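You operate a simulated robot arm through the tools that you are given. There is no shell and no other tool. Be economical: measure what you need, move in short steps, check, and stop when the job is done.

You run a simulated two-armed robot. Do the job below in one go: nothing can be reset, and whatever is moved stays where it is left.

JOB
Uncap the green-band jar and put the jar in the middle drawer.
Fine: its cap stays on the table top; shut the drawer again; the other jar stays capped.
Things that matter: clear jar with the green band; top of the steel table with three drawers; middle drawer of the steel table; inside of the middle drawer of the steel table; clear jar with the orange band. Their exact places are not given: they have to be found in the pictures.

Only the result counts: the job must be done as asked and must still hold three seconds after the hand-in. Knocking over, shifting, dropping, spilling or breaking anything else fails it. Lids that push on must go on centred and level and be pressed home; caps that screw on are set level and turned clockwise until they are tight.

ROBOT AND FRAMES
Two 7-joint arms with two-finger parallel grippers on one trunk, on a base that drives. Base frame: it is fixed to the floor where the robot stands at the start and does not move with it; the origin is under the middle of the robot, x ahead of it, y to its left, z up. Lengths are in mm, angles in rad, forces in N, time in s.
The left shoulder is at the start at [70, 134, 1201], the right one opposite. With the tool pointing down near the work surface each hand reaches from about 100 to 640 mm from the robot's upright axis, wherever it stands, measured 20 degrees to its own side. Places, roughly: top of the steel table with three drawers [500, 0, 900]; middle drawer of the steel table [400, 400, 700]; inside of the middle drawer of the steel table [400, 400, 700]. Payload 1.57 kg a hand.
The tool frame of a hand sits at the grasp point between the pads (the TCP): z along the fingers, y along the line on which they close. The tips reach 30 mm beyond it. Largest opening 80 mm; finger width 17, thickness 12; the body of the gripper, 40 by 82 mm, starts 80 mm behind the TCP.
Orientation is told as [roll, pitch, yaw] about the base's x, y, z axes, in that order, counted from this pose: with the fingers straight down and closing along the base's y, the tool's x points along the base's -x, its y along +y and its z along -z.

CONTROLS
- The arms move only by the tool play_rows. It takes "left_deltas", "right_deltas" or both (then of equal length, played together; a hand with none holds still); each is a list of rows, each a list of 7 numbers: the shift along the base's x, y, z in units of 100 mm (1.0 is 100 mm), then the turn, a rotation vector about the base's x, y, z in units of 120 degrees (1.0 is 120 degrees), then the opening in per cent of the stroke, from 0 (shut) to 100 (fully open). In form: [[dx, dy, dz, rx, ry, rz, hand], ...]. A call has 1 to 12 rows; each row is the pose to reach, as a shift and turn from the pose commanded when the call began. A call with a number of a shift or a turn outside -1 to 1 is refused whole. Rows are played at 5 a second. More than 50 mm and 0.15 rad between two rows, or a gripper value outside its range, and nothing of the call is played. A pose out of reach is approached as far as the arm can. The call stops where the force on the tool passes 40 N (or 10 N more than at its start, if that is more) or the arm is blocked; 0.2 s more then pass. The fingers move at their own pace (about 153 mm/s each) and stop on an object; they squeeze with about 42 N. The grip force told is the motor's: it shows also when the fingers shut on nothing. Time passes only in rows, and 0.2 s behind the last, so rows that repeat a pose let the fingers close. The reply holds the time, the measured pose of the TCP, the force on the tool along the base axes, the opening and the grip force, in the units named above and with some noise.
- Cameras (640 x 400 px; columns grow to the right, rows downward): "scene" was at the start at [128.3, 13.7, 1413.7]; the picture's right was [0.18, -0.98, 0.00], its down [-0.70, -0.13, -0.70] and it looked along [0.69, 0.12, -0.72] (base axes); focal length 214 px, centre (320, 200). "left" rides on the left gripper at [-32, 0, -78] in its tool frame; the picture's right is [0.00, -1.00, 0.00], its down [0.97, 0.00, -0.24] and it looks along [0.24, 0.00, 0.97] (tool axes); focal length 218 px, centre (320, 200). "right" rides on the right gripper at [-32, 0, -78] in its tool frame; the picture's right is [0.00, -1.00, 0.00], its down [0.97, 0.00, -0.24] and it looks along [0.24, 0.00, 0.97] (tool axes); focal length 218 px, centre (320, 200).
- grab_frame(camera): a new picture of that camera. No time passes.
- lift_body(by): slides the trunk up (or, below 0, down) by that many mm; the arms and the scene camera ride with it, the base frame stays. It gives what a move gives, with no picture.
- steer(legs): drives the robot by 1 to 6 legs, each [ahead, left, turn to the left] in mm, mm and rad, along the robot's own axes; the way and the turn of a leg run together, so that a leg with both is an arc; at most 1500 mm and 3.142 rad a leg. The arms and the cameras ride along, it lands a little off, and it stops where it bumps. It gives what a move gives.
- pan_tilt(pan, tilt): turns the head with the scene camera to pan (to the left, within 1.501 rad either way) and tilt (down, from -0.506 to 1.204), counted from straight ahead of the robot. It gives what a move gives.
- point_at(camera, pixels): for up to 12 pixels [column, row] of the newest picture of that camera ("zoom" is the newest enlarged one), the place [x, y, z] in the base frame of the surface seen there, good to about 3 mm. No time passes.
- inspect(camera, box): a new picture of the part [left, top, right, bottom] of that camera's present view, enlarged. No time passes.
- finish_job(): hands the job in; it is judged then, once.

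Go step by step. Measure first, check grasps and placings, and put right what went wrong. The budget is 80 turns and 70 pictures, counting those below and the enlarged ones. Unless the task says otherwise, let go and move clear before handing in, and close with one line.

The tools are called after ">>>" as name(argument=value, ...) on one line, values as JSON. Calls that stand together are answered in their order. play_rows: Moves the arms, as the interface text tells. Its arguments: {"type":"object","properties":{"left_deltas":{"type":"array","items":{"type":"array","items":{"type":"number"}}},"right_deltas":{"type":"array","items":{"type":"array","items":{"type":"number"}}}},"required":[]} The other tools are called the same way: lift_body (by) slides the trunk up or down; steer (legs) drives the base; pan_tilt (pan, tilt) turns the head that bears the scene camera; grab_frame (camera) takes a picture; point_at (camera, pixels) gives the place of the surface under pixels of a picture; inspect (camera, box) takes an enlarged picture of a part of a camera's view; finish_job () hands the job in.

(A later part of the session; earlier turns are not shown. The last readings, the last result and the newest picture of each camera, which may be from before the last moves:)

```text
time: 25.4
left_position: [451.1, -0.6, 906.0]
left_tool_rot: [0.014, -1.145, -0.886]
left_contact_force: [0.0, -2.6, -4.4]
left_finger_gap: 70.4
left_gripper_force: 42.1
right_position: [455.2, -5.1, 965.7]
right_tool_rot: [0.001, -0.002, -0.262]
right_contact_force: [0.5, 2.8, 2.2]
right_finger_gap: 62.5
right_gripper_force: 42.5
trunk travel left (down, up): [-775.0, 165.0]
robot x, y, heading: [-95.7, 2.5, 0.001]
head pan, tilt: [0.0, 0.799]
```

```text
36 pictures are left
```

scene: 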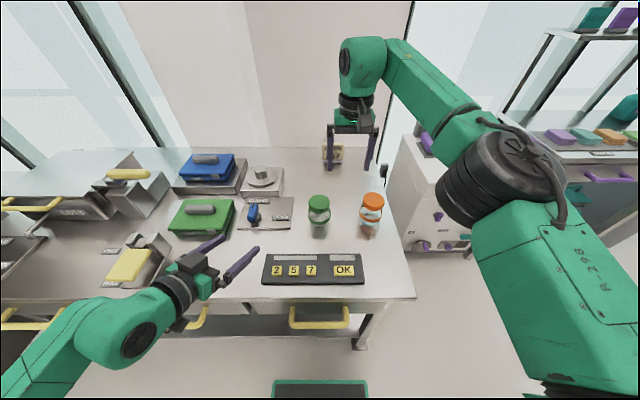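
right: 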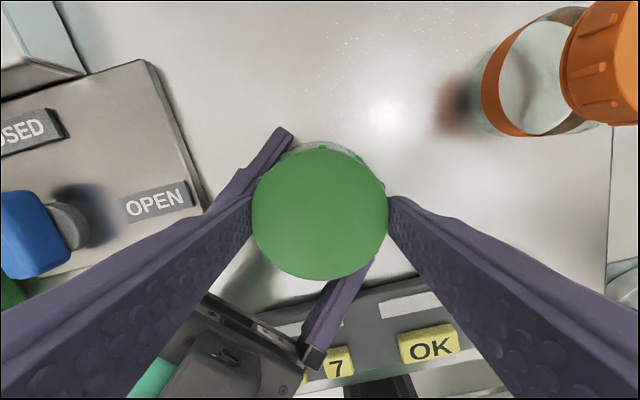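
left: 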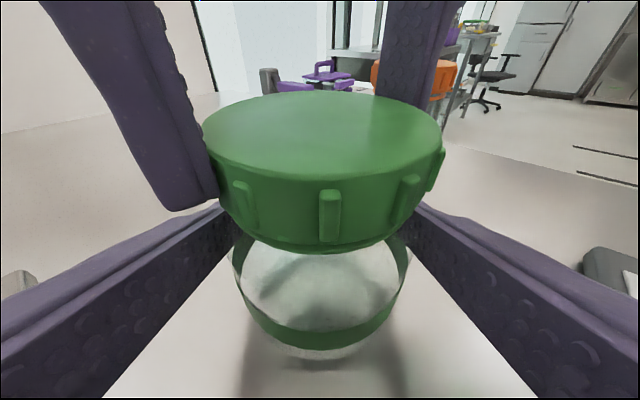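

The cap turned with the hand and no strain showed. I'll do a gentle 6 mm lift test to see if it has come free.

>>> play_rows(right_deltas=[[0, 0, 0.03, 0, 0, 0, 40], [0, 0, 0.06, 0, 0, 0, 40]])

>>> grab_frame(camera="left")

```text
time: 26.0
left_position: [449.3, -1.9, 911.1]
left_tool_rot: [0.015, -1.15, -0.891]
left_contact_force: [-13.9, -2.6, 16.0]
left_finger_gap: 70.1
left_gripper_force: 42.0
right_position: [455.1, -5.8, 970.9]
right_tool_rot: [-0.002, -0.005, -0.264]
right_contact_force: [14.8, 2.7, -18.8]
right_finger_gap: 62.4
right_gripper_force: 42.2
trunk travel left (down, up): [-775.0, 165.0]
robot x, y, heading: [-101.4, 2.0, -0.003]
head pan, tilt: [0.0, 0.799]
```

```text
35 pictures are left
```

left: 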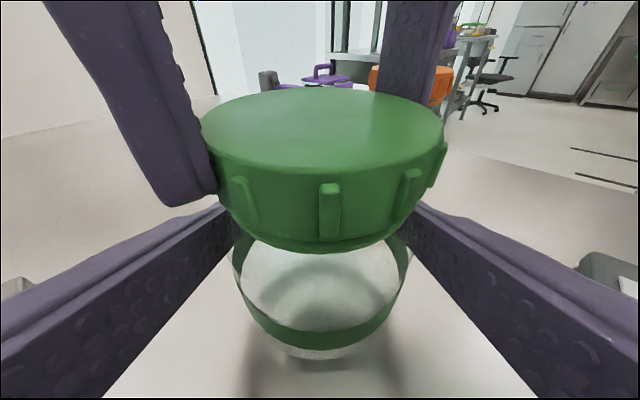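

The cap is still threaded: the jar followed it with 19 N. I'll lower again, open slightly, rotate back, regrip and turn on.

>>> play_rows(right_deltas=[[0, 0, -0.06, 0, 0, 0, 40], [0, 0, -0.06, 0, 0, 0, 93], [0, 0, -0.06, 0, 0, -0.068, 93], [0, 0, -0.06, 0, 0, -0.136, 93], [0, 0, -0.06, 0, 0, -0.204, 93], [0, 0, -0.06, 0, 0, -0.272, 93], [0, 0, -0.06, 0, 0, -0.34, 93], [0, 0, -0.06, 0, 0, -0.408, 93], [0, 0, -0.06, 0, 0, -0.476, 93], [0, 0, -0.06, 0, 0, -0.544, 93], [0, 0, -0.06, 0, 0, -0.544, 40], [0, 0, -0.06, 0, 0, -0.544, 40]])

>>> play_rows(right_deltas=[[0, 0, 0, 0, 0, 0.068, 40], [0, 0, 0, 0, 0, 0.136, 40], [0, 0, 0, 0, 0, 0.204, 40], [0, 0, 0.003, 0, 0, 0.272, 40], [0, 0, 0.005, 0, 0, 0.34, 40], [0, 0, 0.007, 0, 0, 0.408, 40], [0, 0, 0.01, 0, 0, 0.476, 40], [0, 0, 0.01, 0, 0, 0.544, 40], [0, 0, 0.03, 0, 0, 0.544, 40], [0, 0, 0.06, 0, 0, 0.544, 40]])

>>> grab_frame(camera="left")

```text
time: 28.6
left_position: [450.7, 0.6, 906.9]
left_tool_rot: [0.015, -1.146, -0.885]
left_contact_force: [-0.5, 0.1, -1.7]
left_finger_gap: 70.2
left_gripper_force: 41.6
right_position: [453.7, -5.4, 966.3]
right_tool_rot: [-0.001, 0.001, -1.404]
right_contact_force: [0.2, -0.2, -1.0]
right_finger_gap: 61.8
right_gripper_force: 41.8
trunk travel left (down, up): [-775.0, 165.0]
robot x, y, heading: [-98.2, 2.0, -0.003]
head pan, tilt: [0.0, 0.799]
```

```text
time: 30.8
left_position: [450.2, -1.0, 910.5]
left_tool_rot: [0.016, -1.153, -0.89]
left_contact_force: [-19.4, -6.2, 15.7]
left_finger_gap: 70.5
left_gripper_force: 42.0
right_position: [453.8, -5.9, 971.7]
right_tool_rot: [-0.001, -0.004, -0.26]
right_contact_force: [19.2, 5.8, -17.3]
right_finger_gap: 61.9
right_gripper_force: 41.8
trunk travel left (down, up): [-775.0, 165.0]
robot x, y, heading: [-98.3, 2.9, 0.001]
head pan, tilt: [0.0, 0.799]
```

```text
34 pictures are left
```

left: 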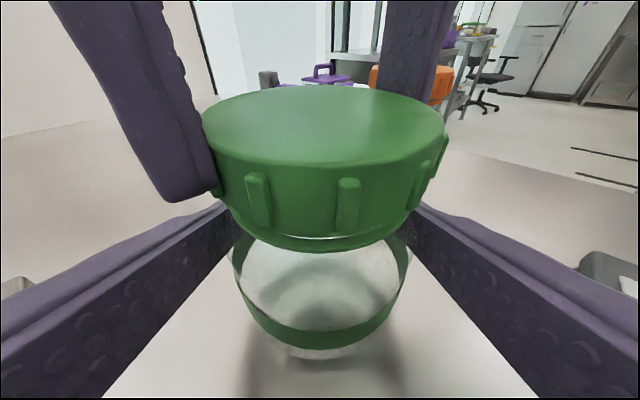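

The ribs moved again and a thin gap is showing under the cap, so it is unscrewing. I'll do another cycle.

>>> play_rows(right_deltas=[[0, 0, -0.06, 0, 0, 0, 40], [0, 0, -0.06, 0, 0, 0, 93], [0, 0, -0.06, 0, 0, -0.068, 93], [0, 0, -0.06, 0, 0, -0.136, 93], [0, 0, -0.06, 0, 0, -0.204, 93], [0, 0, -0.06, 0, 0, -0.272, 93], [0, 0, -0.06, 0, 0, -0.34, 93], [0, 0, -0.06, 0, 0, -0.408, 93], [0, 0, -0.06, 0, 0, -0.476, 93], [0, 0, -0.06, 0, 0, -0.544, 93], [0, 0, -0.06, 0, 0, -0.544, 40], [0, 0, -0.06, 0, 0, -0.544, 40]])

>>> play_rows(right_deltas=[[0, 0, 0, 0, 0, 0.068, 40], [0, 0, 0, 0, 0, 0.136, 40], [0, 0, 0, 0, 0, 0.204, 40], [0, 0, 0.003, 0, 0, 0.272, 40], [0, 0, 0.005, 0, 0, 0.34, 40], [0, 0, 0.007, 0, 0, 0.408, 40], [0, 0, 0.01, 0, 0, 0.476, 40], [0, 0, 0.01, 0, 0, 0.544, 40], [0, 0, 0.03, 0, 0, 0.544, 40], [0, 0, 0.06, 0, 0, 0.544, 40]])

>>> grab_frame(camera="left")

```text
time: 33.4
left_position: [449.4, 0.5, 907.6]
left_tool_rot: [0.015, -1.145, -0.886]
left_contact_force: [-3.2, -0.1, -1.7]
left_finger_gap: 70.4
left_gripper_force: 42.2
right_position: [453.7, -4.5, 965.9]
right_tool_rot: [0.0, 0.0, -1.404]
right_contact_force: [2.5, 0.2, 0.0]
right_finger_gap: 62.6
right_gripper_force: 41.8
trunk travel left (down, up): [-775.0, 165.0]
robot x, y, heading: [-99.3, 0.7, -0.005]
head pan, tilt: [0.0, 0.799]
```

```text
time: 35.6
left_position: [450.7, -2.1, 909.9]
left_tool_rot: [0.015, -1.149, -0.89]
left_contact_force: [-23.4, -5.8, 12.4]
left_finger_gap: 70.6
left_gripper_force: 41.8
right_position: [452.7, -6.7, 970.1]
right_tool_rot: [-0.002, -0.003, -0.261]
right_contact_force: [22.5, 5.3, -14.7]
right_finger_gap: 62.3
right_gripper_force: 41.8
trunk travel left (down, up): [-775.0, 165.0]
robot x, y, heading: [-100.1, 1.7, -0.002]
head pan, tilt: [0.0, 0.799]
```

```text
33 pictures are left
```

left: 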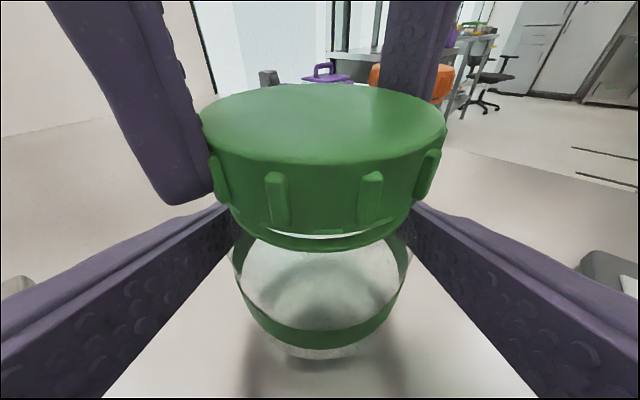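

The gap keeps growing, with white showing at rows 230–240. I'll run two more cycles.

>>> play_rows(right_deltas=[[0, 0, -0.05, 0, 0, 0, 40], [0, 0, -0.05, 0, 0, 0, 93], [0, 0, -0.05, 0, 0, -0.068, 93], [0, 0, -0.05, 0, 0, -0.136, 93], [0, 0, -0.05, 0, 0, -0.204, 93], [0, 0, -0.05, 0, 0, -0.272, 93], [0, 0, -0.05, 0, 0, -0.34, 93], [0, 0, -0.05, 0, 0, -0.408, 93], [0, 0, -0.05, 0, 0, -0.476, 93], [0, 0, -0.05, 0, 0, -0.544, 93], [0, 0, -0.05, 0, 0, -0.544, 40], [0, 0, -0.05, 0, 0, -0.544, 40]])

>>> play_rows(right_deltas=[[0, 0, 0, 0, 0, 0.068, 40], [0, 0, 0, 0, 0, 0.136, 40], [0, 0, 0, 0, 0, 0.204, 40], [0, 0, 0.003, 0, 0, 0.272, 40], [0, 0, 0.005, 0, 0, 0.34, 40], [0, 0, 0.007, 0, 0, 0.408, 40], [0, 0, 0.01, 0, 0, 0.476, 40], [0, 0, 0.01, 0, 0, 0.544, 40]])

>>> play_rows(right_deltas=[[0, 0, 0, 0, 0, 0, 40], [0, 0, 0, 0, 0, 0, 93], [0, 0, 0, 0, 0, -0.068, 93], [0, 0, 0, 0, 0, -0.136, 93], [0, 0, 0, 0, 0, -0.204, 93], [0, 0, 0, 0, 0, -0.272, 93], [0, 0, 0, 0, 0, -0.34, 93], [0, 0, 0, 0, 0, -0.408, 93], [0, 0, 0, 0, 0, -0.476, 93], [0, 0, 0, 0, 0, -0.544, 93], [0, 0, 0, 0, 0, -0.544, 40], [0, 0, 0, 0, 0, -0.544, 40]])

>>> play_rows(right_deltas=[[0, 0, 0, 0, 0, 0.068, 40], [0, 0, 0, 0, 0, 0.136, 40], [0, 0, 0, 0, 0, 0.204, 40], [0, 0, 0.003, 0, 0, 0.272, 40], [0, 0, 0.005, 0, 0, 0.34, 40], [0, 0, 0.007, 0, 0, 0.408, 40], [0, 0, 0.01, 0, 0, 0.476, 40], [0, 0, 0.01, 0, 0, 0.544, 40], [0, 0, 0.03, 0, 0, 0.544, 40], [0, 0, 0.06, 0, 0, 0.544, 40]])

>>> grab_frame(camera="left")

```text
time: 38.2
left_position: [451.9, 0.2, 906.7]
left_tool_rot: [0.014, -1.145, -0.884]
left_contact_force: [-0.6, -0.4, -2.0]
left_finger_gap: 70.1
left_gripper_force: 42.0
right_position: [453.8, -6.3, 965.5]
right_tool_rot: [-0.001, 0.0, -1.403]
right_contact_force: [0.8, 0.5, -1.0]
right_finger_gap: 62.8
right_gripper_force: 42.0
trunk travel left (down, up): [-775.0, 165.0]
robot x, y, heading: [-99.0, 2.7, -0.004]
head pan, tilt: [0.0, 0.799]
```

```text
time: 40.0
left_position: [450.6, 0.7, 907.1]
left_tool_rot: [0.013, -1.144, -0.886]
left_contact_force: [-14.6, 0.0, 0.5]
left_finger_gap: 70.5
left_gripper_force: 42.0
right_position: [454.1, -4.8, 967.7]
right_tool_rot: [0.001, 0.002, -0.257]
right_contact_force: [14.3, 0.7, -2.5]
right_finger_gap: 62.1
right_gripper_force: 41.9
trunk travel left (down, up): [-775.0, 165.0]
robot x, y, heading: [-97.7, 0.1, -0.002]
head pan, tilt: [0.0, 0.799]
```

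```text
time: 42.6
left_position: [450.8, 0.5, 907.3]
left_tool_rot: [0.015, -1.145, -0.885]
left_contact_force: [0.6, -0.6, -3.4]
left_finger_gap: 70.0
left_gripper_force: 41.5
right_position: [454.6, -5.9, 967.1]
right_tool_rot: [0.001, 0.0, -1.403]
right_contact_force: [-0.4, -1.3, 0.5]
right_finger_gap: 62.0
right_gripper_force: 42.2
trunk travel left (down, up): [-775.0, 165.0]
robot x, y, heading: [-96.6, 0.1, -0.002]
head pan, tilt: [0.0, 0.799]
```

```text
time: 44.8
left_position: [451.0, 0.1, 906.2]
left_tool_rot: [0.014, -1.146, -0.885]
left_contact_force: [0.5, 0.4, -1.7]
left_finger_gap: 70.2
left_gripper_force: 41.9
right_position: [455.6, -5.9, 974.5]
right_tool_rot: [0.001, -0.001, -0.262]
right_contact_force: [-0.1, 0.1, -0.2]
right_finger_gap: 61.8
right_gripper_force: 41.6
trunk travel left (down, up): [-775.0, 165.0]
robot x, y, heading: [-98.7, -2.9, -0.007]
head pan, tilt: [0.0, 0.799]
```

```text
32 pictures are left
```

left: 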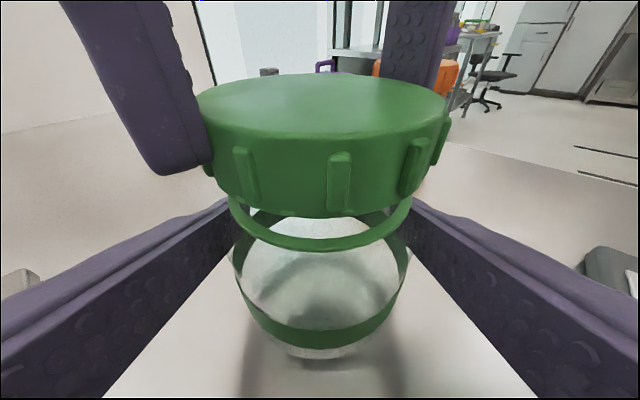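

The cap is off: the forces are zero and there is a clear gap above the jar neck. I'll lift it, carry it to the free spot at about (395, −88), and lower it.

>>> play_rows(right_deltas=[[0, 0, 0.3, 0, 0, 0, 40], [0, 0, 0.6, 0, 0, 0, 40], [-0.2, -0.3, 0.6, 0, 0, 0, 40], [-0.4, -0.6, 0.5, 0, 0, 0, 40], [-0.6, -0.82, 0.2, 0, 0, 0, 40], [-0.6, -0.82, -0.1, 0, 0, 0, 40], [-0.6, -0.82, -0.4, 0, 0, 0, 40], [-0.6, -0.82, -0.6, 0, 0, 0, 40]])

>>> grab_frame(camera="right")

>>> inspect(camera="scene", box=[260, 160, 420, 280])

```text
time: 46.6
left_position: [450.1, -0.0, 906.6]
left_tool_rot: [0.015, -1.144, -0.883]
left_contact_force: [0.3, 0.4, -2.2]
left_finger_gap: 70.2
left_gripper_force: 41.7
right_position: [396.2, -87.5, 914.4]
right_tool_rot: [0.0, 0.001, -0.263]
right_contact_force: [-0.4, 0.4, 0.1]
right_finger_gap: 62.0
right_gripper_force: 42.3
trunk travel left (down, up): [-775.0, 165.0]
robot x, y, heading: [-105.5, 4.1, -0.004]
head pan, tilt: [0.0, 0.799]
```

```text
31 pictures are left
```

right: 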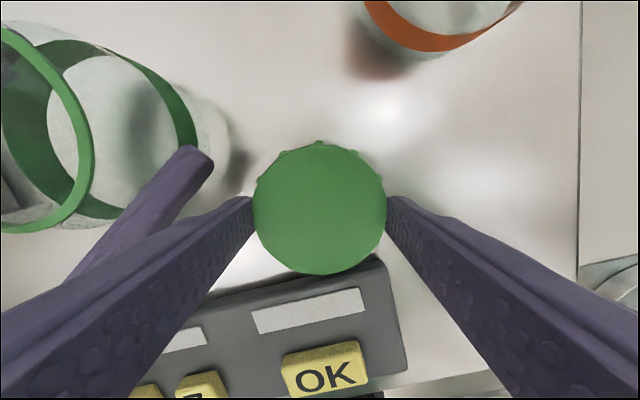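

```text
3.33 times, centred on (340, 220) of scene
```

zoom: 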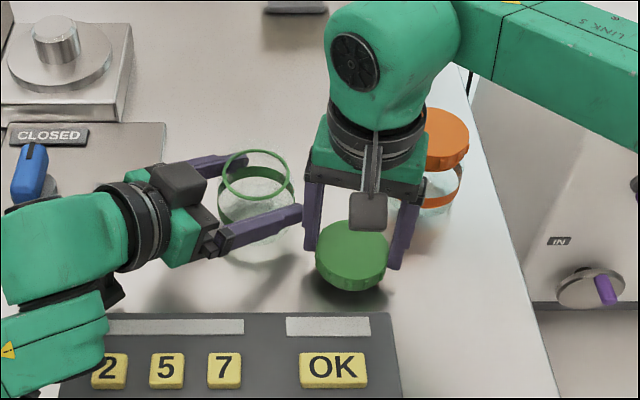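

The cap hangs level over free table, but the right finger is close to the left fingertip. I'll shift 15 mm further right, lower gently until it touches, and release.

>>> play_rows(right_deltas=[[0, -0.15, 0, 0, 0, 0, 40], [0, -0.15, -0.06, 0, 0, 0, 40], [0, -0.15, -0.1, 0, 0, 0, 40], [0, -0.15, -0.13, 0, 0, 0, 40], [0, -0.15, -0.15, 0, 0, 0, 40]])

>>> grab_frame(camera="right")

>>> point_at(camera="right", pixels=[[320, 170], [320, 200], [320, 250], [290, 210], [350, 210]])

```text
time: 47.8
left_position: [451.0, 0.4, 907.4]
left_tool_rot: [0.015, -1.145, -0.886]
left_contact_force: [0.3, 0.0, -1.5]
left_finger_gap: 70.4
left_gripper_force: 42.3
right_position: [394.9, -104.3, 899.6]
right_tool_rot: [0.0, 0.0, -0.262]
right_contact_force: [0.2, 0.5, -0.4]
right_finger_gap: 61.9
right_gripper_force: 42.0
trunk travel left (down, up): [-775.0, 165.0]
robot x, y, heading: [-101.0, -1.5, -0.003]
head pan, tilt: [0.0, 0.799]
```

```text
29 pictures are left
```

right: 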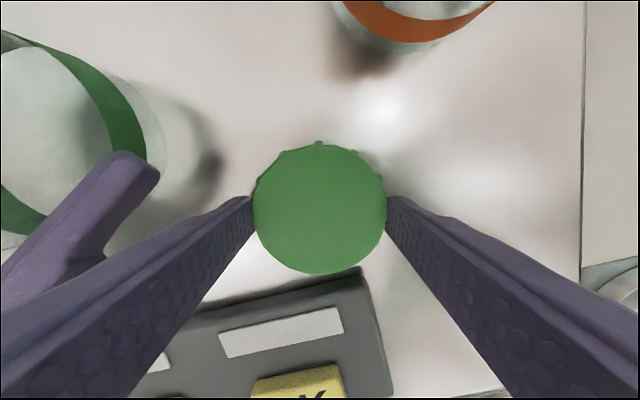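

```text
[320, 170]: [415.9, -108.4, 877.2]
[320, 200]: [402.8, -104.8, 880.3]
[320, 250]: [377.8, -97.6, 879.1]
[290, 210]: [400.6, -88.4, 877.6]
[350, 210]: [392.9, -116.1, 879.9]
```

The cap top reads z≈879 with no contact yet. I'll continue down in 2 mm steps until contact shows.

>>> play_rows(right_deltas=[[0, 0, -0.02, 0, 0, 0, 40], [0, 0, -0.03, 0, 0, 0, 40]])

>>> play_rows(right_deltas=[[0, 0, -0.015, 0, 0, 0, 40], [0, 0, -0.02, 0, 0, 0, 40]])

```text
time: 48.4
left_position: [450.5, 0.2, 907.5]
left_tool_rot: [0.018, -1.143, -0.889]
left_contact_force: [0.0, -0.3, -2.2]
left_finger_gap: 70.0
left_gripper_force: 42.1
right_position: [394.2, -104.0, 897.4]
right_tool_rot: [0.001, -0.004, -0.263]
right_contact_force: [2.7, -3.5, 15.9]
right_finger_gap: 61.7
right_gripper_force: 42.5
trunk travel left (down, up): [-775.0, 165.0]
robot x, y, heading: [-101.1, -0.1, 0.001]
head pan, tilt: [0.0, 0.799]
```

```text
time: 49.0
left_position: [447.3, -1.5, 909.6]
left_tool_rot: [0.019, -1.146, -0.893]
left_contact_force: [-0.3, 0.2, -1.7]
left_finger_gap: 70.1
left_gripper_force: 41.9
right_position: [393.5, -101.2, 897.6]
right_tool_rot: [0.005, -0.008, -0.263]
right_contact_force: [7.8, -6.6, 35.2]
right_finger_gap: 62.0
right_gripper_force: 41.9
trunk travel left (down, up): [-775.0, 165.0]
robot x, y, heading: [-98.8, 0.4, -0.004]
head pan, tilt: [0.0, 0.799]
```

Contact is made, so the cap sits on the table. I'll ease off, open and lift the right hand clear, while the left hand lowers the jar the last 2–3 mm.

>>> play_rows(right_deltas=[[0, 0, 0.03, 0, 0, 0, 40], [0, 0, 0.03, 0, 0, 0, 95], [0, 0, 0.03, 0, 0, 0, 95], [0, 0, 0.3, 0, 0, 0, 95], [0, 0, 0.7, 0, 0, 0, 95], [0, -0.3, 1.0, 0, 0, 0, 95]], left_deltas=[[0, 0, 0, 0, 0, 0, 40], [0, 0, 0, 0, 0, 0, 40], [0, 0, -0.01, 0, 0, 0, 40], [0, 0, -0.02, 0, 0, 0, 40], [0, 0, -0.02, 0, 0, 0, 40], [0, 0, -0.02, 0, 0, 0, 40]])

>>> inspect(camera="scene", box=[260, 160, 420, 280])

```text
time: 50.4
left_position: [449.9, -0.1, 906.1]
left_tool_rot: [0.023, -1.145, -0.892]
left_contact_force: [2.5, 4.0, 10.9]
left_finger_gap: 70.2
left_gripper_force: 42.1
right_position: [393.9, -134.0, 992.8]
right_tool_rot: [-0.001, -0.001, -0.262]
right_contact_force: [-0.9, -0.5, -0.2]
right_finger_gap: 76.0
right_gripper_force: 0.0
trunk travel left (down, up): [-775.0, 165.0]
robot x, y, heading: [-99.8, -2.1, -0.002]
head pan, tilt: [0.0, 0.799]
```

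```text
3.33 times, centred on (340, 220) of scene
```

zoom: 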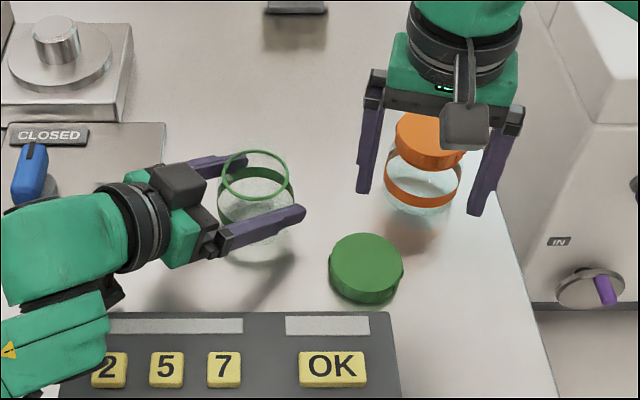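

The cap rests flat on the table and the jar touches down with about 11 N on the left. I'll ease 1 mm up, open the left hand, and back straight out along its axis.

>>> play_rows(left_deltas=[[0, 0, 0.012, 0, 0, 0, 40], [0, 0, 0.012, 0, 0, 0, 100], [0, 0, 0.012, 0, 0, 0, 100], [-0.12, 0.14, 0.1, 0, 0, 0, 100], [-0.29, 0.35, 0.22, 0, 0, 0, 100], [-0.52, 0.62, 0.4, 0, 0, 0, 100], [-0.75, 0.9, 0.6, 0, 0, 0, 100]])

>>> grab_frame(camera="left")

```text
time: 52.0
left_position: [372.5, 88.9, 966.3]
left_tool_rot: [0.018, -1.145, -0.889]
left_contact_force: [-0.1, 0.3, 0.2]
left_finger_gap: 80.1
left_gripper_force: 0.0
right_position: [394.4, -132.9, 992.9]
right_tool_rot: [0.001, -0.003, -0.262]
right_contact_force: [0.4, 0.1, 0.2]
right_finger_gap: 76.4
right_gripper_force: 0.1
trunk travel left (down, up): [-775.0, 165.0]
robot x, y, heading: [-97.6, -1.5, -0.003]
head pan, tilt: [0.0, 0.799]
```

```text
27 pictures are left
```

left: 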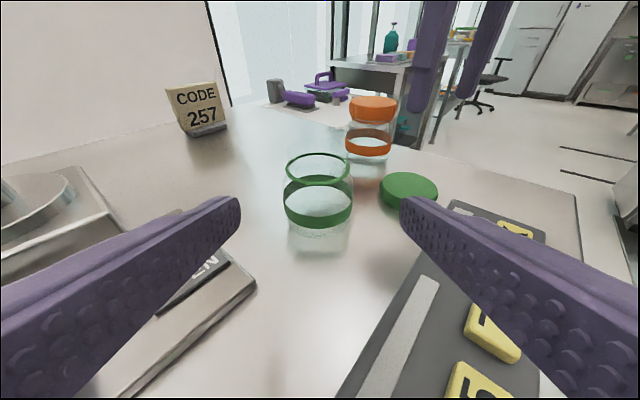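

The jar stands uncapped and steady at (318,190), with the cap beside it. I'll lift the left hand and turn it back to pointing straight down.

>>> play_rows(left_deltas=[[0, 0.1, 0.2, 0.053, 0.043, 0, 100], [0, 0.2, 0.4, 0.106, 0.086, 0, 100], [0, 0.3, 0.6, 0.159, 0.129, 0, 100], [0, 0.4, 0.8, 0.212, 0.172, 0, 100], [0, 0.5, 0.9, 0.265, 0.215, 0, 100], [0, 0.5, 1.0, 0.318, 0.258, 0, 100], [0, 0.5, 1.0, 0.371, 0.301, 0, 100], [0, 0.5, 1.0, 0.4244, 0.3444, 0, 100]])

>>> play_rows(left_deltas=[[0, 0, 0, 0, 0, 0.061, 100], [0, 0, 0, 0, 0, 0.121, 100], [0, 0, 0, 0, 0, 0.182, 100], [0, 0, 0, 0, 0, 0.243, 100], [0, 0, 0, 0, 0, 0.303, 100], [0, 0, 0, 0, 0, 0.364, 100], [0, 0, 0, 0, 0, 0.4245, 100]], right_deltas=[[0, -0.2, 0.1, 0, 0, 0, 95], [0, -0.4, 0.2, 0, 0, 0, 95], [0, -0.6, 0.4, 0, 0, 0, 95], [-0.2, -0.8, 0.6, 0, 0, 0, 95], [-0.4, -1.0, 0.8, 0, 0, 0, 95], [-0.6, -1.0, 1.0, 0, 0, 0, 95], [-0.8, -1.0, 1.0, 0, 0, 0, 95]])

>>> grab_frame(camera="left")

```text
time: 53.8
left_position: [376.6, 139.8, 1066.5]
left_tool_rot: [0.016, 0.003, -0.888]
left_contact_force: [0.4, -0.1, 0.0]
left_finger_gap: 80.3
left_gripper_force: 0.1
right_position: [395.7, -134.2, 992.2]
right_tool_rot: [0.0, 0.0, -0.262]
right_contact_force: [0.0, -0.1, 0.0]
right_finger_gap: 76.0
right_gripper_force: 0.0
trunk travel left (down, up): [-775.0, 165.0]
robot x, y, heading: [-99.8, 3.1, -0.008]
head pan, tilt: [0.0, 0.799]
```

```text
time: 55.4
left_position: [374.6, 140.8, 1065.6]
left_tool_rot: [0.019, 0.0, 0.003]
left_contact_force: [0.8, -0.1, 0.0]
left_finger_gap: 79.8
left_gripper_force: 0.1
right_position: [313.2, -236.7, 1092.3]
right_tool_rot: [0.001, -0.001, -0.263]
right_contact_force: [-0.9, -0.2, -0.2]
right_finger_gap: 76.1
right_gripper_force: 0.1
trunk travel left (down, up): [-775.0, 165.0]
robot x, y, heading: [-94.6, 0.5, -0.003]
head pan, tilt: [0.0, 0.799]
```

```text
26 pictures are left
```

left: 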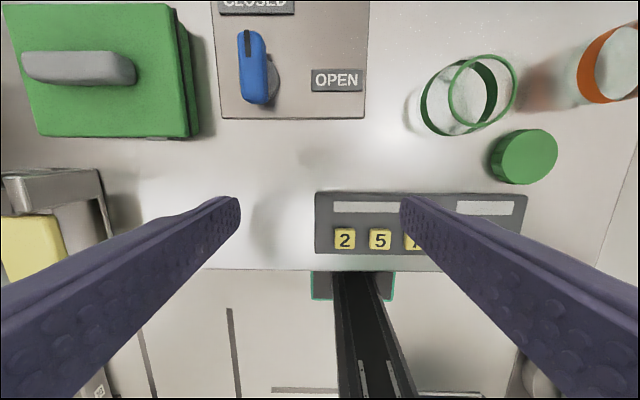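

The left hand is vertical now. I'll move it over the jar and measure the jar's rim.

>>> play_rows(left_deltas=[[0.2, -0.4, 0, 0, 0, 0, 100], [0.4, -0.8, 0, 0, 0, 0, 100], [0.6, -1.0, 0, 0, 0, 0, 100]])

>>> play_rows(left_deltas=[[0.2, -0.45, -0.1, -0.009, 0, 0, 100]])

>>> grab_frame(camera="left")

>>> point_at(camera="left", pixels=[[320, 140], [320, 170], [290, 160], [350, 160], [320, 185], [300, 150], [340, 150]])

```text
time: 56.2
left_position: [435.8, 42.2, 1062.2]
left_tool_rot: [0.018, 0.001, 0.002]
left_contact_force: [-0.4, 0.3, 0.8]
left_finger_gap: 79.9
left_gripper_force: 0.1
right_position: [314.1, -236.7, 1091.7]
right_tool_rot: [0.001, 0.001, -0.261]
right_contact_force: [0.3, 0.4, -0.1]
right_finger_gap: 75.9
right_gripper_force: 0.0
trunk travel left (down, up): [-775.0, 165.0]
robot x, y, heading: [-98.1, 0.7, -0.007]
head pan, tilt: [0.0, 0.799]
```

```text
refused: row 1 steps farther than a row can; nothing moved
```

```text
25 pictures are left
```

left: 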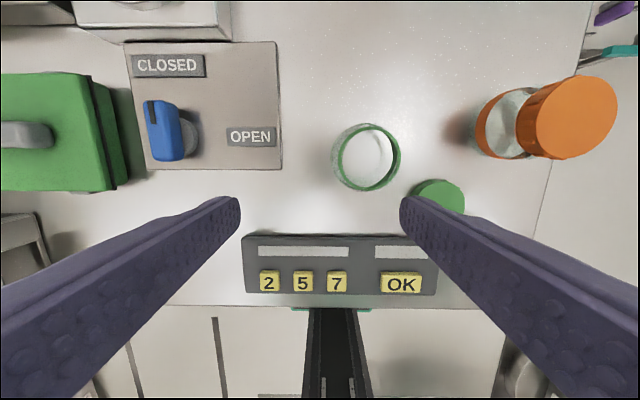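

```text
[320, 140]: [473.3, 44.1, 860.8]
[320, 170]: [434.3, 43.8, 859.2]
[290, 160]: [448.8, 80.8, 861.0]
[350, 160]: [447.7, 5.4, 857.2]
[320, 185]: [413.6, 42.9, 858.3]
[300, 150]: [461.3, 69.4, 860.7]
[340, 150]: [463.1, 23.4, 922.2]
```

The open rim shows as a ring centred near (368,158), with its left edge at (463, 23, 922). I'll measure more ring points.

>>> point_at(camera="left", pixels=[[399, 152], [398, 158], [368, 126], [370, 125], [368, 190], [366, 189], [340, 158], [339, 155], [390, 137], [345, 177]])

>>> play_rows(left_deltas=[[0.1, -0.3, -0.1, -0.009, 0, 0, 100], [0.19, -0.44, -0.2, -0.009, 0, 0, 100]])

>>> grab_frame(camera="left")

```text
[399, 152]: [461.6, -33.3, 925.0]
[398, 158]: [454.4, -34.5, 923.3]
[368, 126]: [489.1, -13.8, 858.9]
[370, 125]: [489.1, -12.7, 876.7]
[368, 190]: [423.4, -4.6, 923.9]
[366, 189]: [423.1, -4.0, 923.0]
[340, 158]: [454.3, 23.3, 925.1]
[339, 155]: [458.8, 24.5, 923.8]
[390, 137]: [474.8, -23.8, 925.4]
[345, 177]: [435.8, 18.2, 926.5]
```

```text
time: 56.8
left_position: [454.2, -4.0, 1043.3]
left_tool_rot: [0.0, -0.002, 0.002]
left_contact_force: [-0.1, 0.9, 0.3]
left_finger_gap: 80.2
left_gripper_force: 0.2
right_position: [314.4, -237.8, 1091.1]
right_tool_rot: [0.0, 0.002, -0.262]
right_contact_force: [-0.1, 0.0, 0.2]
right_finger_gap: 76.1
right_gripper_force: 0.0
trunk travel left (down, up): [-775.0, 165.0]
robot x, y, heading: [-101.7, 0.1, -0.003]
head pan, tilt: [0.0, 0.799]
```

```text
24 pictures are left
```

left: 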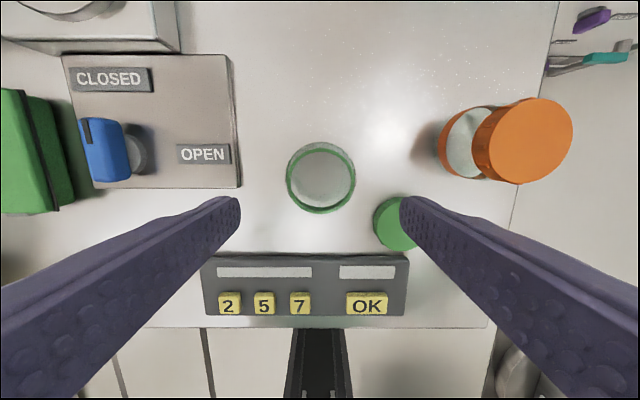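

The rim is centred at about (453.5, −5) with its top at z≈924. I'll descend to TCP z≈905 around the jar body.

>>> play_rows(left_deltas=[[0, -0.01, -0.4, 0, 0, 0, 100], [0, -0.01, -0.8, 0, 0, 0, 100]])

>>> grab_frame(camera="left")

```text
time: 57.4
left_position: [454.2, -4.1, 965.4]
left_tool_rot: [0.001, 0.002, 0.0]
left_contact_force: [0.1, -0.3, 0.9]
left_finger_gap: 79.6
left_gripper_force: 0.0
right_position: [313.6, -237.0, 1090.7]
right_tool_rot: [-0.001, 0.0, -0.264]
right_contact_force: [-0.1, -0.4, 0.5]
right_finger_gap: 75.9
right_gripper_force: 0.0
trunk travel left (down, up): [-775.0, 165.0]
robot x, y, heading: [-100.7, 0.5, -0.007]
head pan, tilt: [0.0, 0.799]
```

```text
23 pictures are left
```

left: 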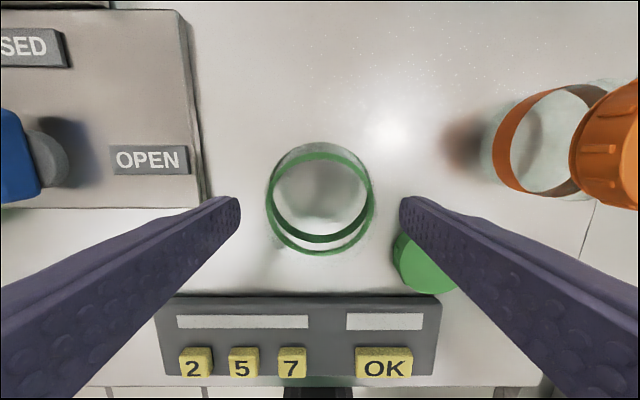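

The jar is well centred at column 321. I'll descend 60 mm, grip and lift.

>>> play_rows(left_deltas=[[0, 0, -0.2, 0, 0, 0, 100], [0, 0, -0.4, 0, 0, 0, 100], [0, 0, -0.6, 0, 0, 0, 100], [0, 0, -0.6, 0, 0, 0, 70], [0, 0, -0.6, 0, 0, 0, 40], [0, 0, -0.6, 0, 0, 0, 40], [0, 0, -0.4, 0, 0, 0, 40], [0, 0, 0, 0, 0, 0, 40], [0, 0, 0.2, 0, 0, 0, 40]])

>>> grab_frame(camera="left")

```text
time: 59.4
left_position: [456.8, -4.5, 986.7]
left_tool_rot: [0.0, 0.001, -0.001]
left_contact_force: [0.2, -0.4, -2.1]
left_finger_gap: 70.7
left_gripper_force: 42.0
right_position: [314.2, -236.8, 1090.9]
right_tool_rot: [0.001, 0.0, -0.262]
right_contact_force: [-0.9, 0.5, -0.4]
right_finger_gap: 76.0
right_gripper_force: 0.0
trunk travel left (down, up): [-775.0, 165.0]
robot x, y, heading: [-99.4, 2.1, -0.003]
head pan, tilt: [0.0, 0.799]
```

```text
22 pictures are left
```

left: 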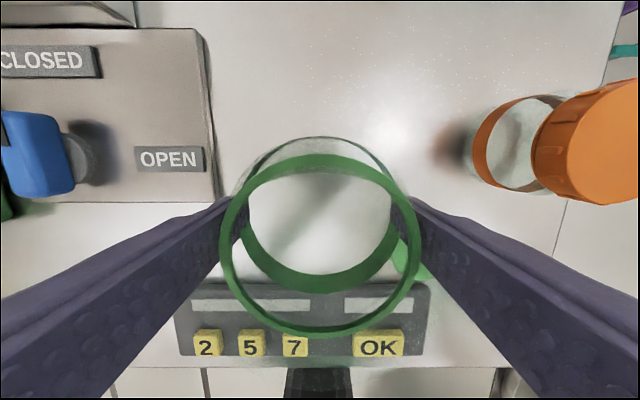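

The jar is held securely with a 70.7 mm gap. I'll carry it back and left to a free spot near (305, 290) and lower it.

>>> play_rows(left_deltas=[[-0.3, 0.3, 0, 0, 0, 0, 40], [-0.6, 0.6, 0, 0, 0, 0, 40], [-0.9, 0.9, 0, 0, 0, 0, 40], [-1.0, 1.0, 0, 0, 0, 0, 40]])

>>> play_rows(left_deltas=[[-0.25, 0.35, 0, 0, 0, 0, 40], [-0.5, 0.7, 0, 0, 0, 0, 40], [-0.5, 1.0, 0, 0, 0, 0, 40]])

>>> play_rows(left_deltas=[[0, 0.4, 0, 0, 0, 0, 40], [0, 0.8, -0.2, 0, 0, 0, 40], [0, 0.95, -0.5, 0, 0, 0, 40], [0, 0.95, -0.7, 0, 0, 0, 40]])

>>> grab_frame(camera="left")

>>> grab_frame(camera="scene")

```text
time: 60.4
left_position: [355.5, 96.7, 986.7]
left_tool_rot: [-0.001, 0.001, 0.002]
left_contact_force: [0.4, -0.7, -2.0]
left_finger_gap: 70.8
left_gripper_force: 41.6
right_position: [314.8, -236.3, 1091.4]
right_tool_rot: [0.001, 0.0, -0.261]
right_contact_force: [0.5, 0.0, -0.8]
right_finger_gap: 76.1
right_gripper_force: 0.1
trunk travel left (down, up): [-775.0, 165.0]
robot x, y, heading: [-99.4, -0.8, -0.002]
head pan, tilt: [0.0, 0.799]
```

```text
time: 61.2
left_position: [304.7, 193.6, 983.1]
left_tool_rot: [-0.003, 0.0, 0.001]
left_contact_force: [0.0, -0.6, -1.9]
left_finger_gap: 70.5
left_gripper_force: 42.4
right_position: [314.8, -236.3, 1091.7]
right_tool_rot: [0.002, -0.001, -0.262]
right_contact_force: [-0.3, -1.2, 0.7]
right_finger_gap: 76.2
right_gripper_force: 0.0
trunk travel left (down, up): [-775.0, 165.0]
robot x, y, heading: [-100.1, 1.4, -0.007]
head pan, tilt: [0.0, 0.799]
```

```text
time: 62.2
left_position: [305.6, 290.9, 913.3]
left_tool_rot: [-0.002, -0.001, 0.001]
left_contact_force: [0.4, -0.1, -2.0]
left_finger_gap: 70.7
left_gripper_force: 41.8
right_position: [313.8, -235.2, 1091.1]
right_tool_rot: [0.0, 0.002, -0.261]
right_contact_force: [-0.6, -0.7, 0.3]
right_finger_gap: 76.4
right_gripper_force: 0.0
trunk travel left (down, up): [-775.0, 165.0]
robot x, y, heading: [-99.1, 2.3, -0.004]
head pan, tilt: [0.0, 0.799]
```

```text
21 pictures are left
```

left: 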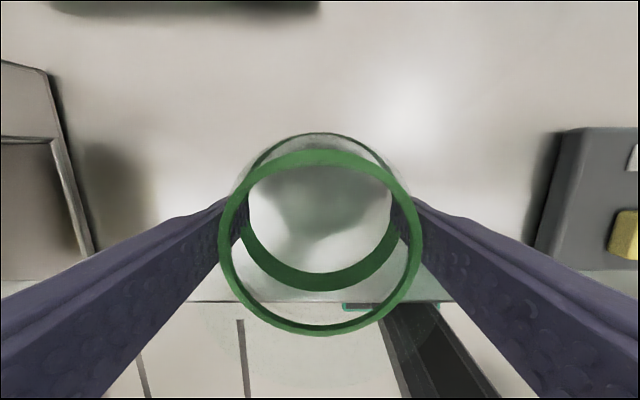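

```text
20 pictures are left
```

scene: 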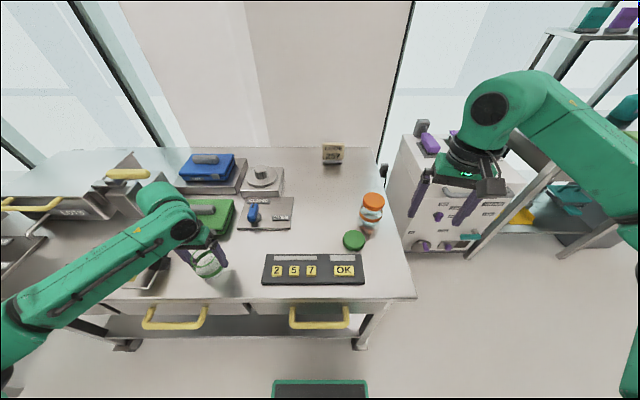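

The jar is over free table between the paddle and the keypad, about 8 mm up. I'll lower to contact.

>>> play_rows(left_deltas=[[0, 0, -0.04, 0, 0, 0, 40], [0, 0, -0.07, 0, 0, 0, 40], [0, 0, -0.08, 0, 0, 0, 40]])

```text
time: 63.0
left_position: [303.8, 289.4, 908.5]
left_tool_rot: [-0.001, 0.001, 0.001]
left_contact_force: [-0.3, -0.4, -0.9]
left_finger_gap: 70.7
left_gripper_force: 41.8
right_position: [314.5, -236.4, 1091.4]
right_tool_rot: [0.0, 0.002, -0.261]
right_contact_force: [0.0, 0.1, 0.6]
right_finger_gap: 76.2
right_gripper_force: 0.1
trunk travel left (down, up): [-775.0, 165.0]
robot x, y, heading: [-99.9, -1.5, -0.004]
head pan, tilt: [0.0, 0.799]
```

The weight is starting to come off the hand. I'll go 1.5 mm more, release, and rise.

>>> play_rows(left_deltas=[[0, 0, -0.015, 0, 0, 0, 40], [0, 0, -0.015, 0, 0, 0, 70], [0, 0, -0.015, 0, 0, 0, 100], [0, 0, -0.015, 0, 0, 0, 100], [0, 0, 0.25, 0, 0, 0, 100], [0, 0, 0.65, 0, 0, 0, 100], [0, 0, 1.0, 0, 0, 0, 100]])

>>> pan_tilt(pan=0.5, tilt=1.0)

>>> grab_frame(camera="scene")

```text
time: 64.6
left_position: [302.9, 288.6, 1007.4]
left_tool_rot: [-0.001, -0.001, 0.001]
left_contact_force: [0.3, -0.7, 0.3]
left_finger_gap: 80.1
left_gripper_force: 0.1
right_position: [313.2, -236.0, 1091.3]
right_tool_rot: [-0.001, -0.001, -0.261]
right_contact_force: [-0.8, 0.0, 0.8]
right_finger_gap: 76.0
right_gripper_force: 0.0
trunk travel left (down, up): [-775.0, 165.0]
robot x, y, heading: [-94.2, 2.2, -0.005]
head pan, tilt: [0.0, 0.799]
```

```text
time: 65.6
left_position: [303.7, 288.4, 1007.1]
left_tool_rot: [-0.002, 0.0, 0.002]
left_contact_force: [0.1, 0.7, 0.5]
left_finger_gap: 80.0
left_gripper_force: 0.1
right_position: [313.9, -236.2, 1091.2]
right_tool_rot: [0.001, 0.001, -0.262]
right_contact_force: [-0.2, -0.5, -0.5]
right_finger_gap: 76.1
right_gripper_force: 0.1
trunk travel left (down, up): [-775.0, 165.0]
robot x, y, heading: [-100.0, -0.9, -0.008]
head pan, tilt: [0.499, 1.0]
```

```text
19 pictures are left
```

scene: 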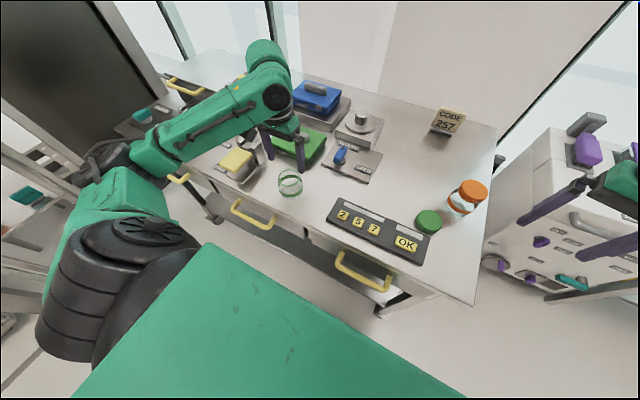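

The jar stands at (290,182) in this view, and the middle handle is visible at (250,215). I'll zoom in and measure the handle bar.

>>> inspect(camera="scene", box=[190, 150, 350, 250])

>>> point_at(camera="scene", pixels=[[241, 217], [251, 223], [262, 228], [236, 205], [271, 222], [240, 213], [250, 221], [245, 220], [256, 225]])

```text
4.00 times, centred on (270, 200) of scene
```

zoom: 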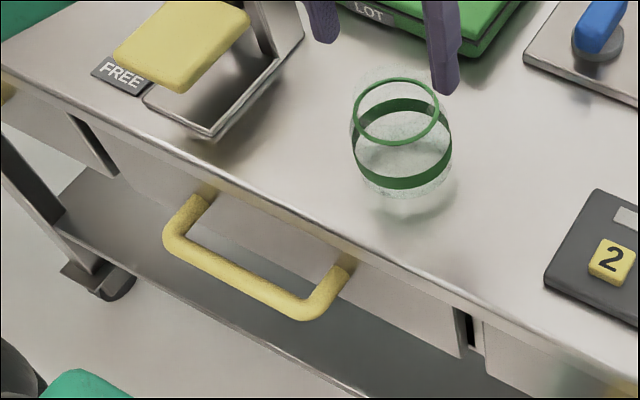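

```text
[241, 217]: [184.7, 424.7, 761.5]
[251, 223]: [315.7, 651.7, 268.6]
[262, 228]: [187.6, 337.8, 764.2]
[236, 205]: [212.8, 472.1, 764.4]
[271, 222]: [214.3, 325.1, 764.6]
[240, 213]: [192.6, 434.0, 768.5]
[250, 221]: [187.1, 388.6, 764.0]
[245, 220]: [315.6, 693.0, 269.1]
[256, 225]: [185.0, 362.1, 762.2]
```

The handle bar runs along y from about 325 to 450 at x≈187, z≈762. The left hand will go above it with the fingers closing along x, leaning a little away from the table and half open.

>>> play_rows(left_deltas=[[-0.1, 0.1, 0, 0, 0, 0.068, 80], [-0.2, 0.2, 0, 0, 0, 0.136, 60], [-0.3, 0.3, 0, 0, 0, 0.204, 50], [-0.4, 0.4, 0, 0, 0, 0.272, 50], [-0.5, 0.5, 0, 0, 0, 0.34, 50], [-0.6, 0.6, 0, 0, 0, 0.408, 50], [-0.7, 0.7, 0, 0, 0, 0.476, 50], [-0.8, 0.8, 0, 0, 0, 0.544, 50], [-0.9, 0.9, 0, 0, 0, 0.612, 50], [-1.0, 0.95, 0, 0, 0, 0.68, 50], [-1.0, 0.95, 0, 0, 0, 0.748, 50]])

>>> play_rows(left_deltas=[[-0.15, 0, -0.2, 0, -0.06, 0, 50], [-0.16, 0, -0.5, 0, -0.12, 0, 50], [-0.17, 0, -0.8, 0, -0.145, 0, 50], [-0.18, 0, -1.0, 0, -0.145, 0, 50]])

>>> grab_frame(camera="left")

```text
time: 68.0
left_position: [204.5, 385.9, 1007.5]
left_tool_rot: [0.001, 0.002, 1.571]
left_contact_force: [-0.2, 0.1, 0.4]
left_finger_gap: 39.9
left_gripper_force: 0.0
right_position: [313.2, -237.1, 1091.2]
right_tool_rot: [-0.002, 0.0, -0.261]
right_contact_force: [-1.4, 0.1, 0.2]
right_finger_gap: 76.1
right_gripper_force: 0.1
trunk travel left (down, up): [-775.0, 165.0]
robot x, y, heading: [-98.8, -3.1, -0.001]
head pan, tilt: [0.499, 1.0]
```

```text
time: 69.0
left_position: [182.2, 385.5, 906.3]
left_tool_rot: [-0.307, 0.002, 1.572]
left_contact_force: [-0.7, 1.1, 1.3]
left_finger_gap: 39.8
left_gripper_force: 0.1
left hand out of reach, approached as far as the arm can: row 2, 3
right_position: [311.2, -235.9, 1093.0]
right_tool_rot: [0.0, -0.004, -0.262]
right_contact_force: [-0.6, -0.5, -0.6]
right_finger_gap: 75.8
right_gripper_force: 0.1
trunk travel left (down, up): [-775.0, 165.0]
robot x, y, heading: [-103.4, 0.5, -0.006]
head pan, tilt: [0.499, 1.0]
```

```text
17 pictures are left
```

left: 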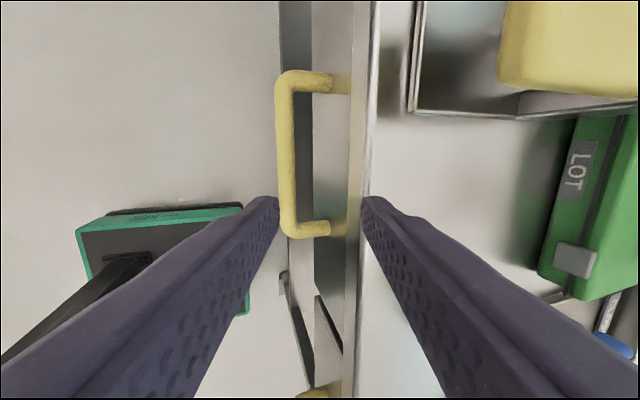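

The handle runs down the middle of the left view, with the bar at column 287 and the table edge at column 365. I'll measure the bar, the table edge and the drawer front.

>>> point_at(camera="left", pixels=[[285, 100], [285, 150], [290, 200], [320, 83], [340, 83], [320, 230], [340, 150], [352, 150], [361, 150], [365, 100], [325, 150], [305, 150]])

```text
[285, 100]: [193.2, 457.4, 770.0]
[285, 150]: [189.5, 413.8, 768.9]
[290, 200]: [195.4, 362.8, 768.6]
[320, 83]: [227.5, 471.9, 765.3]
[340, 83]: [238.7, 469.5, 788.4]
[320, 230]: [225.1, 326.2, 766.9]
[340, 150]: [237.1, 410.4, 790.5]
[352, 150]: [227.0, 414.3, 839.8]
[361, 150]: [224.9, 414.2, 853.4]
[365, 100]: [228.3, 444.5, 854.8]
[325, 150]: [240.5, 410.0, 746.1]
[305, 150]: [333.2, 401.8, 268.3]
```

The bar is centred at about (190, 398, 762), the table edge is at x≈226 and the drawer front at x≈239. I'll back up along the tilted tool axis, then slide down it onto the bar.

>>> play_rows(left_deltas=[[-0.37, 0.05, -0.03, 0, 0, 0, 45], [-0.24, 0.05, -0.43, 0, 0, 0, 45], [-0.11, 0.05, -0.86, 0, 0, 0, 45], [-0.07, 0.05, -1.0, 0, 0, 0, 45]])

>>> grab_frame(camera="left")

```text
time: 70.0
left_position: [177.0, 389.2, 805.7]
left_tool_rot: [-0.306, -0.001, 1.566]
left_contact_force: [-0.1, -0.1, 0.1]
left_finger_gap: 36.1
left_gripper_force: 0.1
right_position: [313.7, -236.5, 1092.9]
right_tool_rot: [0.0, -0.003, -0.263]
right_contact_force: [-0.5, -0.3, -0.2]
right_finger_gap: 76.1
right_gripper_force: 0.1
trunk travel left (down, up): [-775.0, 165.0]
robot x, y, heading: [-92.6, 5.6, -0.001]
head pan, tilt: [0.499, 1.0]
```

```text
16 pictures are left
```

left: 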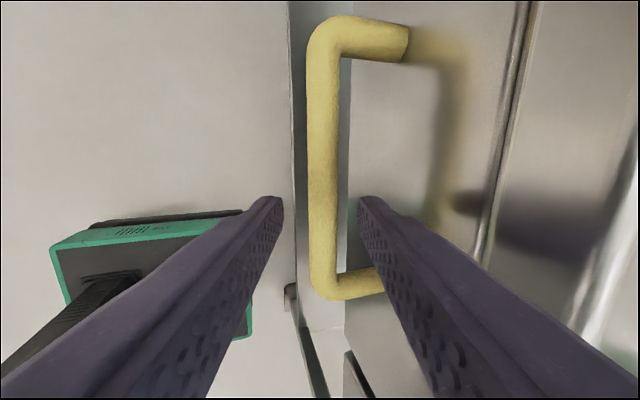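

The bar sits neatly between the fingertips at column 322. I'll go down another 42 mm along the axis and close.

>>> play_rows(left_deltas=[[0.06, 0, -0.2, 0, 0, 0, 45], [0.13, 0, -0.42, 0, 0, 0, 45], [0.13, 0, -0.42, 0, 0, 0, 20], [0.13, 0, -0.42, 0, 0, 0, 5], [0.13, 0, -0.42, 0, 0, 0, 5]])

```text
time: 71.2
left_position: [190.9, 390.0, 765.6]
left_tool_rot: [-0.307, -0.003, 1.567]
left_contact_force: [2.7, 1.6, 2.3]
left_finger_gap: 17.8
left_gripper_force: 32.0
right_position: [314.4, -235.8, 1091.0]
right_tool_rot: [-0.001, 0.0, -0.261]
right_contact_force: [-0.4, 0.6, 0.4]
right_finger_gap: 76.0
right_gripper_force: 0.0
trunk travel left (down, up): [-775.0, 165.0]
robot x, y, heading: [-96.6, 3.2, -0.004]
head pan, tilt: [0.499, 1.0]
```

The bar is gripped with a 17.8 mm gap. I'll pull 40 mm as a test.

>>> play_rows(left_deltas=[[-0.1, 0, 0, 0, 0, 0, 5], [-0.2, 0, 0, 0, 0, 0, 5], [-0.3, 0, 0, 0, 0, 0, 5], [-0.4, 0, 0, 0, 0, 0, 5]])

>>> grab_frame(camera="scene")

```text
time: 72.2
left_position: [151.8, 390.5, 765.5]
left_tool_rot: [-0.306, -0.002, 1.568]
left_contact_force: [0.2, -2.2, 1.6]
left_finger_gap: 17.5
left_gripper_force: 32.7
right_position: [313.7, -235.8, 1092.4]
right_tool_rot: [0.001, -0.001, -0.261]
right_contact_force: [0.4, 1.0, -0.3]
right_finger_gap: 75.9
right_gripper_force: 0.0
trunk travel left (down, up): [-775.0, 165.0]
robot x, y, heading: [-95.1, -0.9, -0.002]
head pan, tilt: [0.499, 1.0]
```

```text
15 pictures are left
```

scene: 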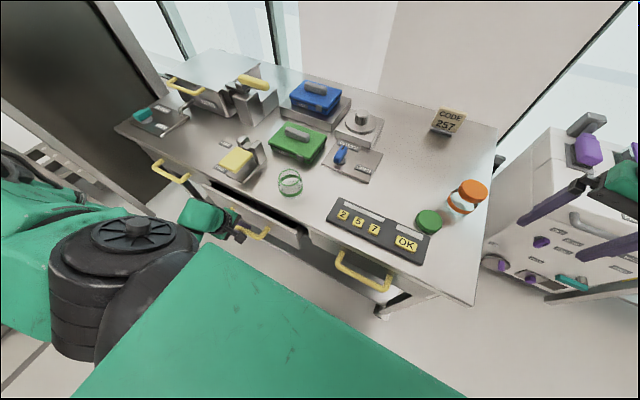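

The drawer slides freely with under 3 N. I'll pull 60 mm more with the arm, then drive back 100 mm for a 200 mm opening.

>>> play_rows(left_deltas=[[-0.2, 0, 0, 0, 0, 0, 5], [-0.4, 0, 0, 0, 0, 0, 5], [-0.6, 0, 0, 0, 0, 0, 5]])

>>> steer(legs=[[-100, 0, 0]])

>>> grab_frame(camera="scene")

```text
time: 73.0
left_position: [90.7, 390.7, 765.8]
left_tool_rot: [-0.304, -0.001, 1.569]
left_contact_force: [-1.1, -6.8, -10.8]
left_finger_gap: 17.9
left_gripper_force: 32.2
right_position: [313.2, -235.8, 1091.4]
right_tool_rot: [-0.001, -0.001, -0.261]
right_contact_force: [-0.6, -0.5, 0.6]
right_finger_gap: 76.0
right_gripper_force: 0.1
trunk travel left (down, up): [-775.0, 165.0]
robot x, y, heading: [-96.5, -0.6, -0.003]
head pan, tilt: [0.499, 1.0]
```

```text
time: 74.1
left_position: [-8.0, 389.9, 765.3]
left_tool_rot: [-0.304, 0.0, 1.566]
left_contact_force: [2.3, -8.7, -14.3]
left_finger_gap: 17.8
left_gripper_force: 32.8
right_position: [213.7, -236.3, 1092.3]
right_tool_rot: [-0.002, 0.001, -0.263]
right_contact_force: [0.7, -0.5, 0.4]
right_finger_gap: 75.9
right_gripper_force: 0.0
trunk travel left (down, up): [-775.0, 165.0]
robot x, y, heading: [-200.6, 0.4, -0.005]
head pan, tilt: [0.499, 1.0]
```

```text
14 pictures are left
```

scene: 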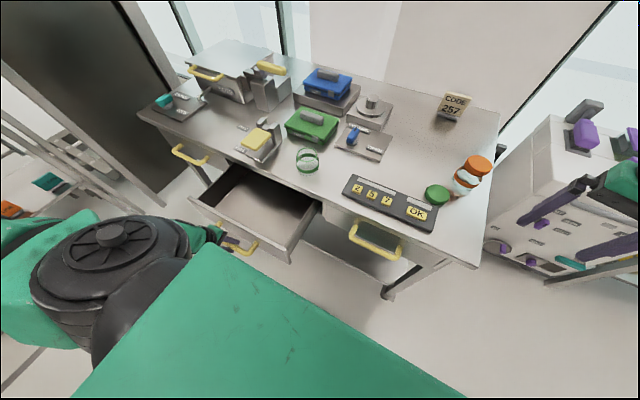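

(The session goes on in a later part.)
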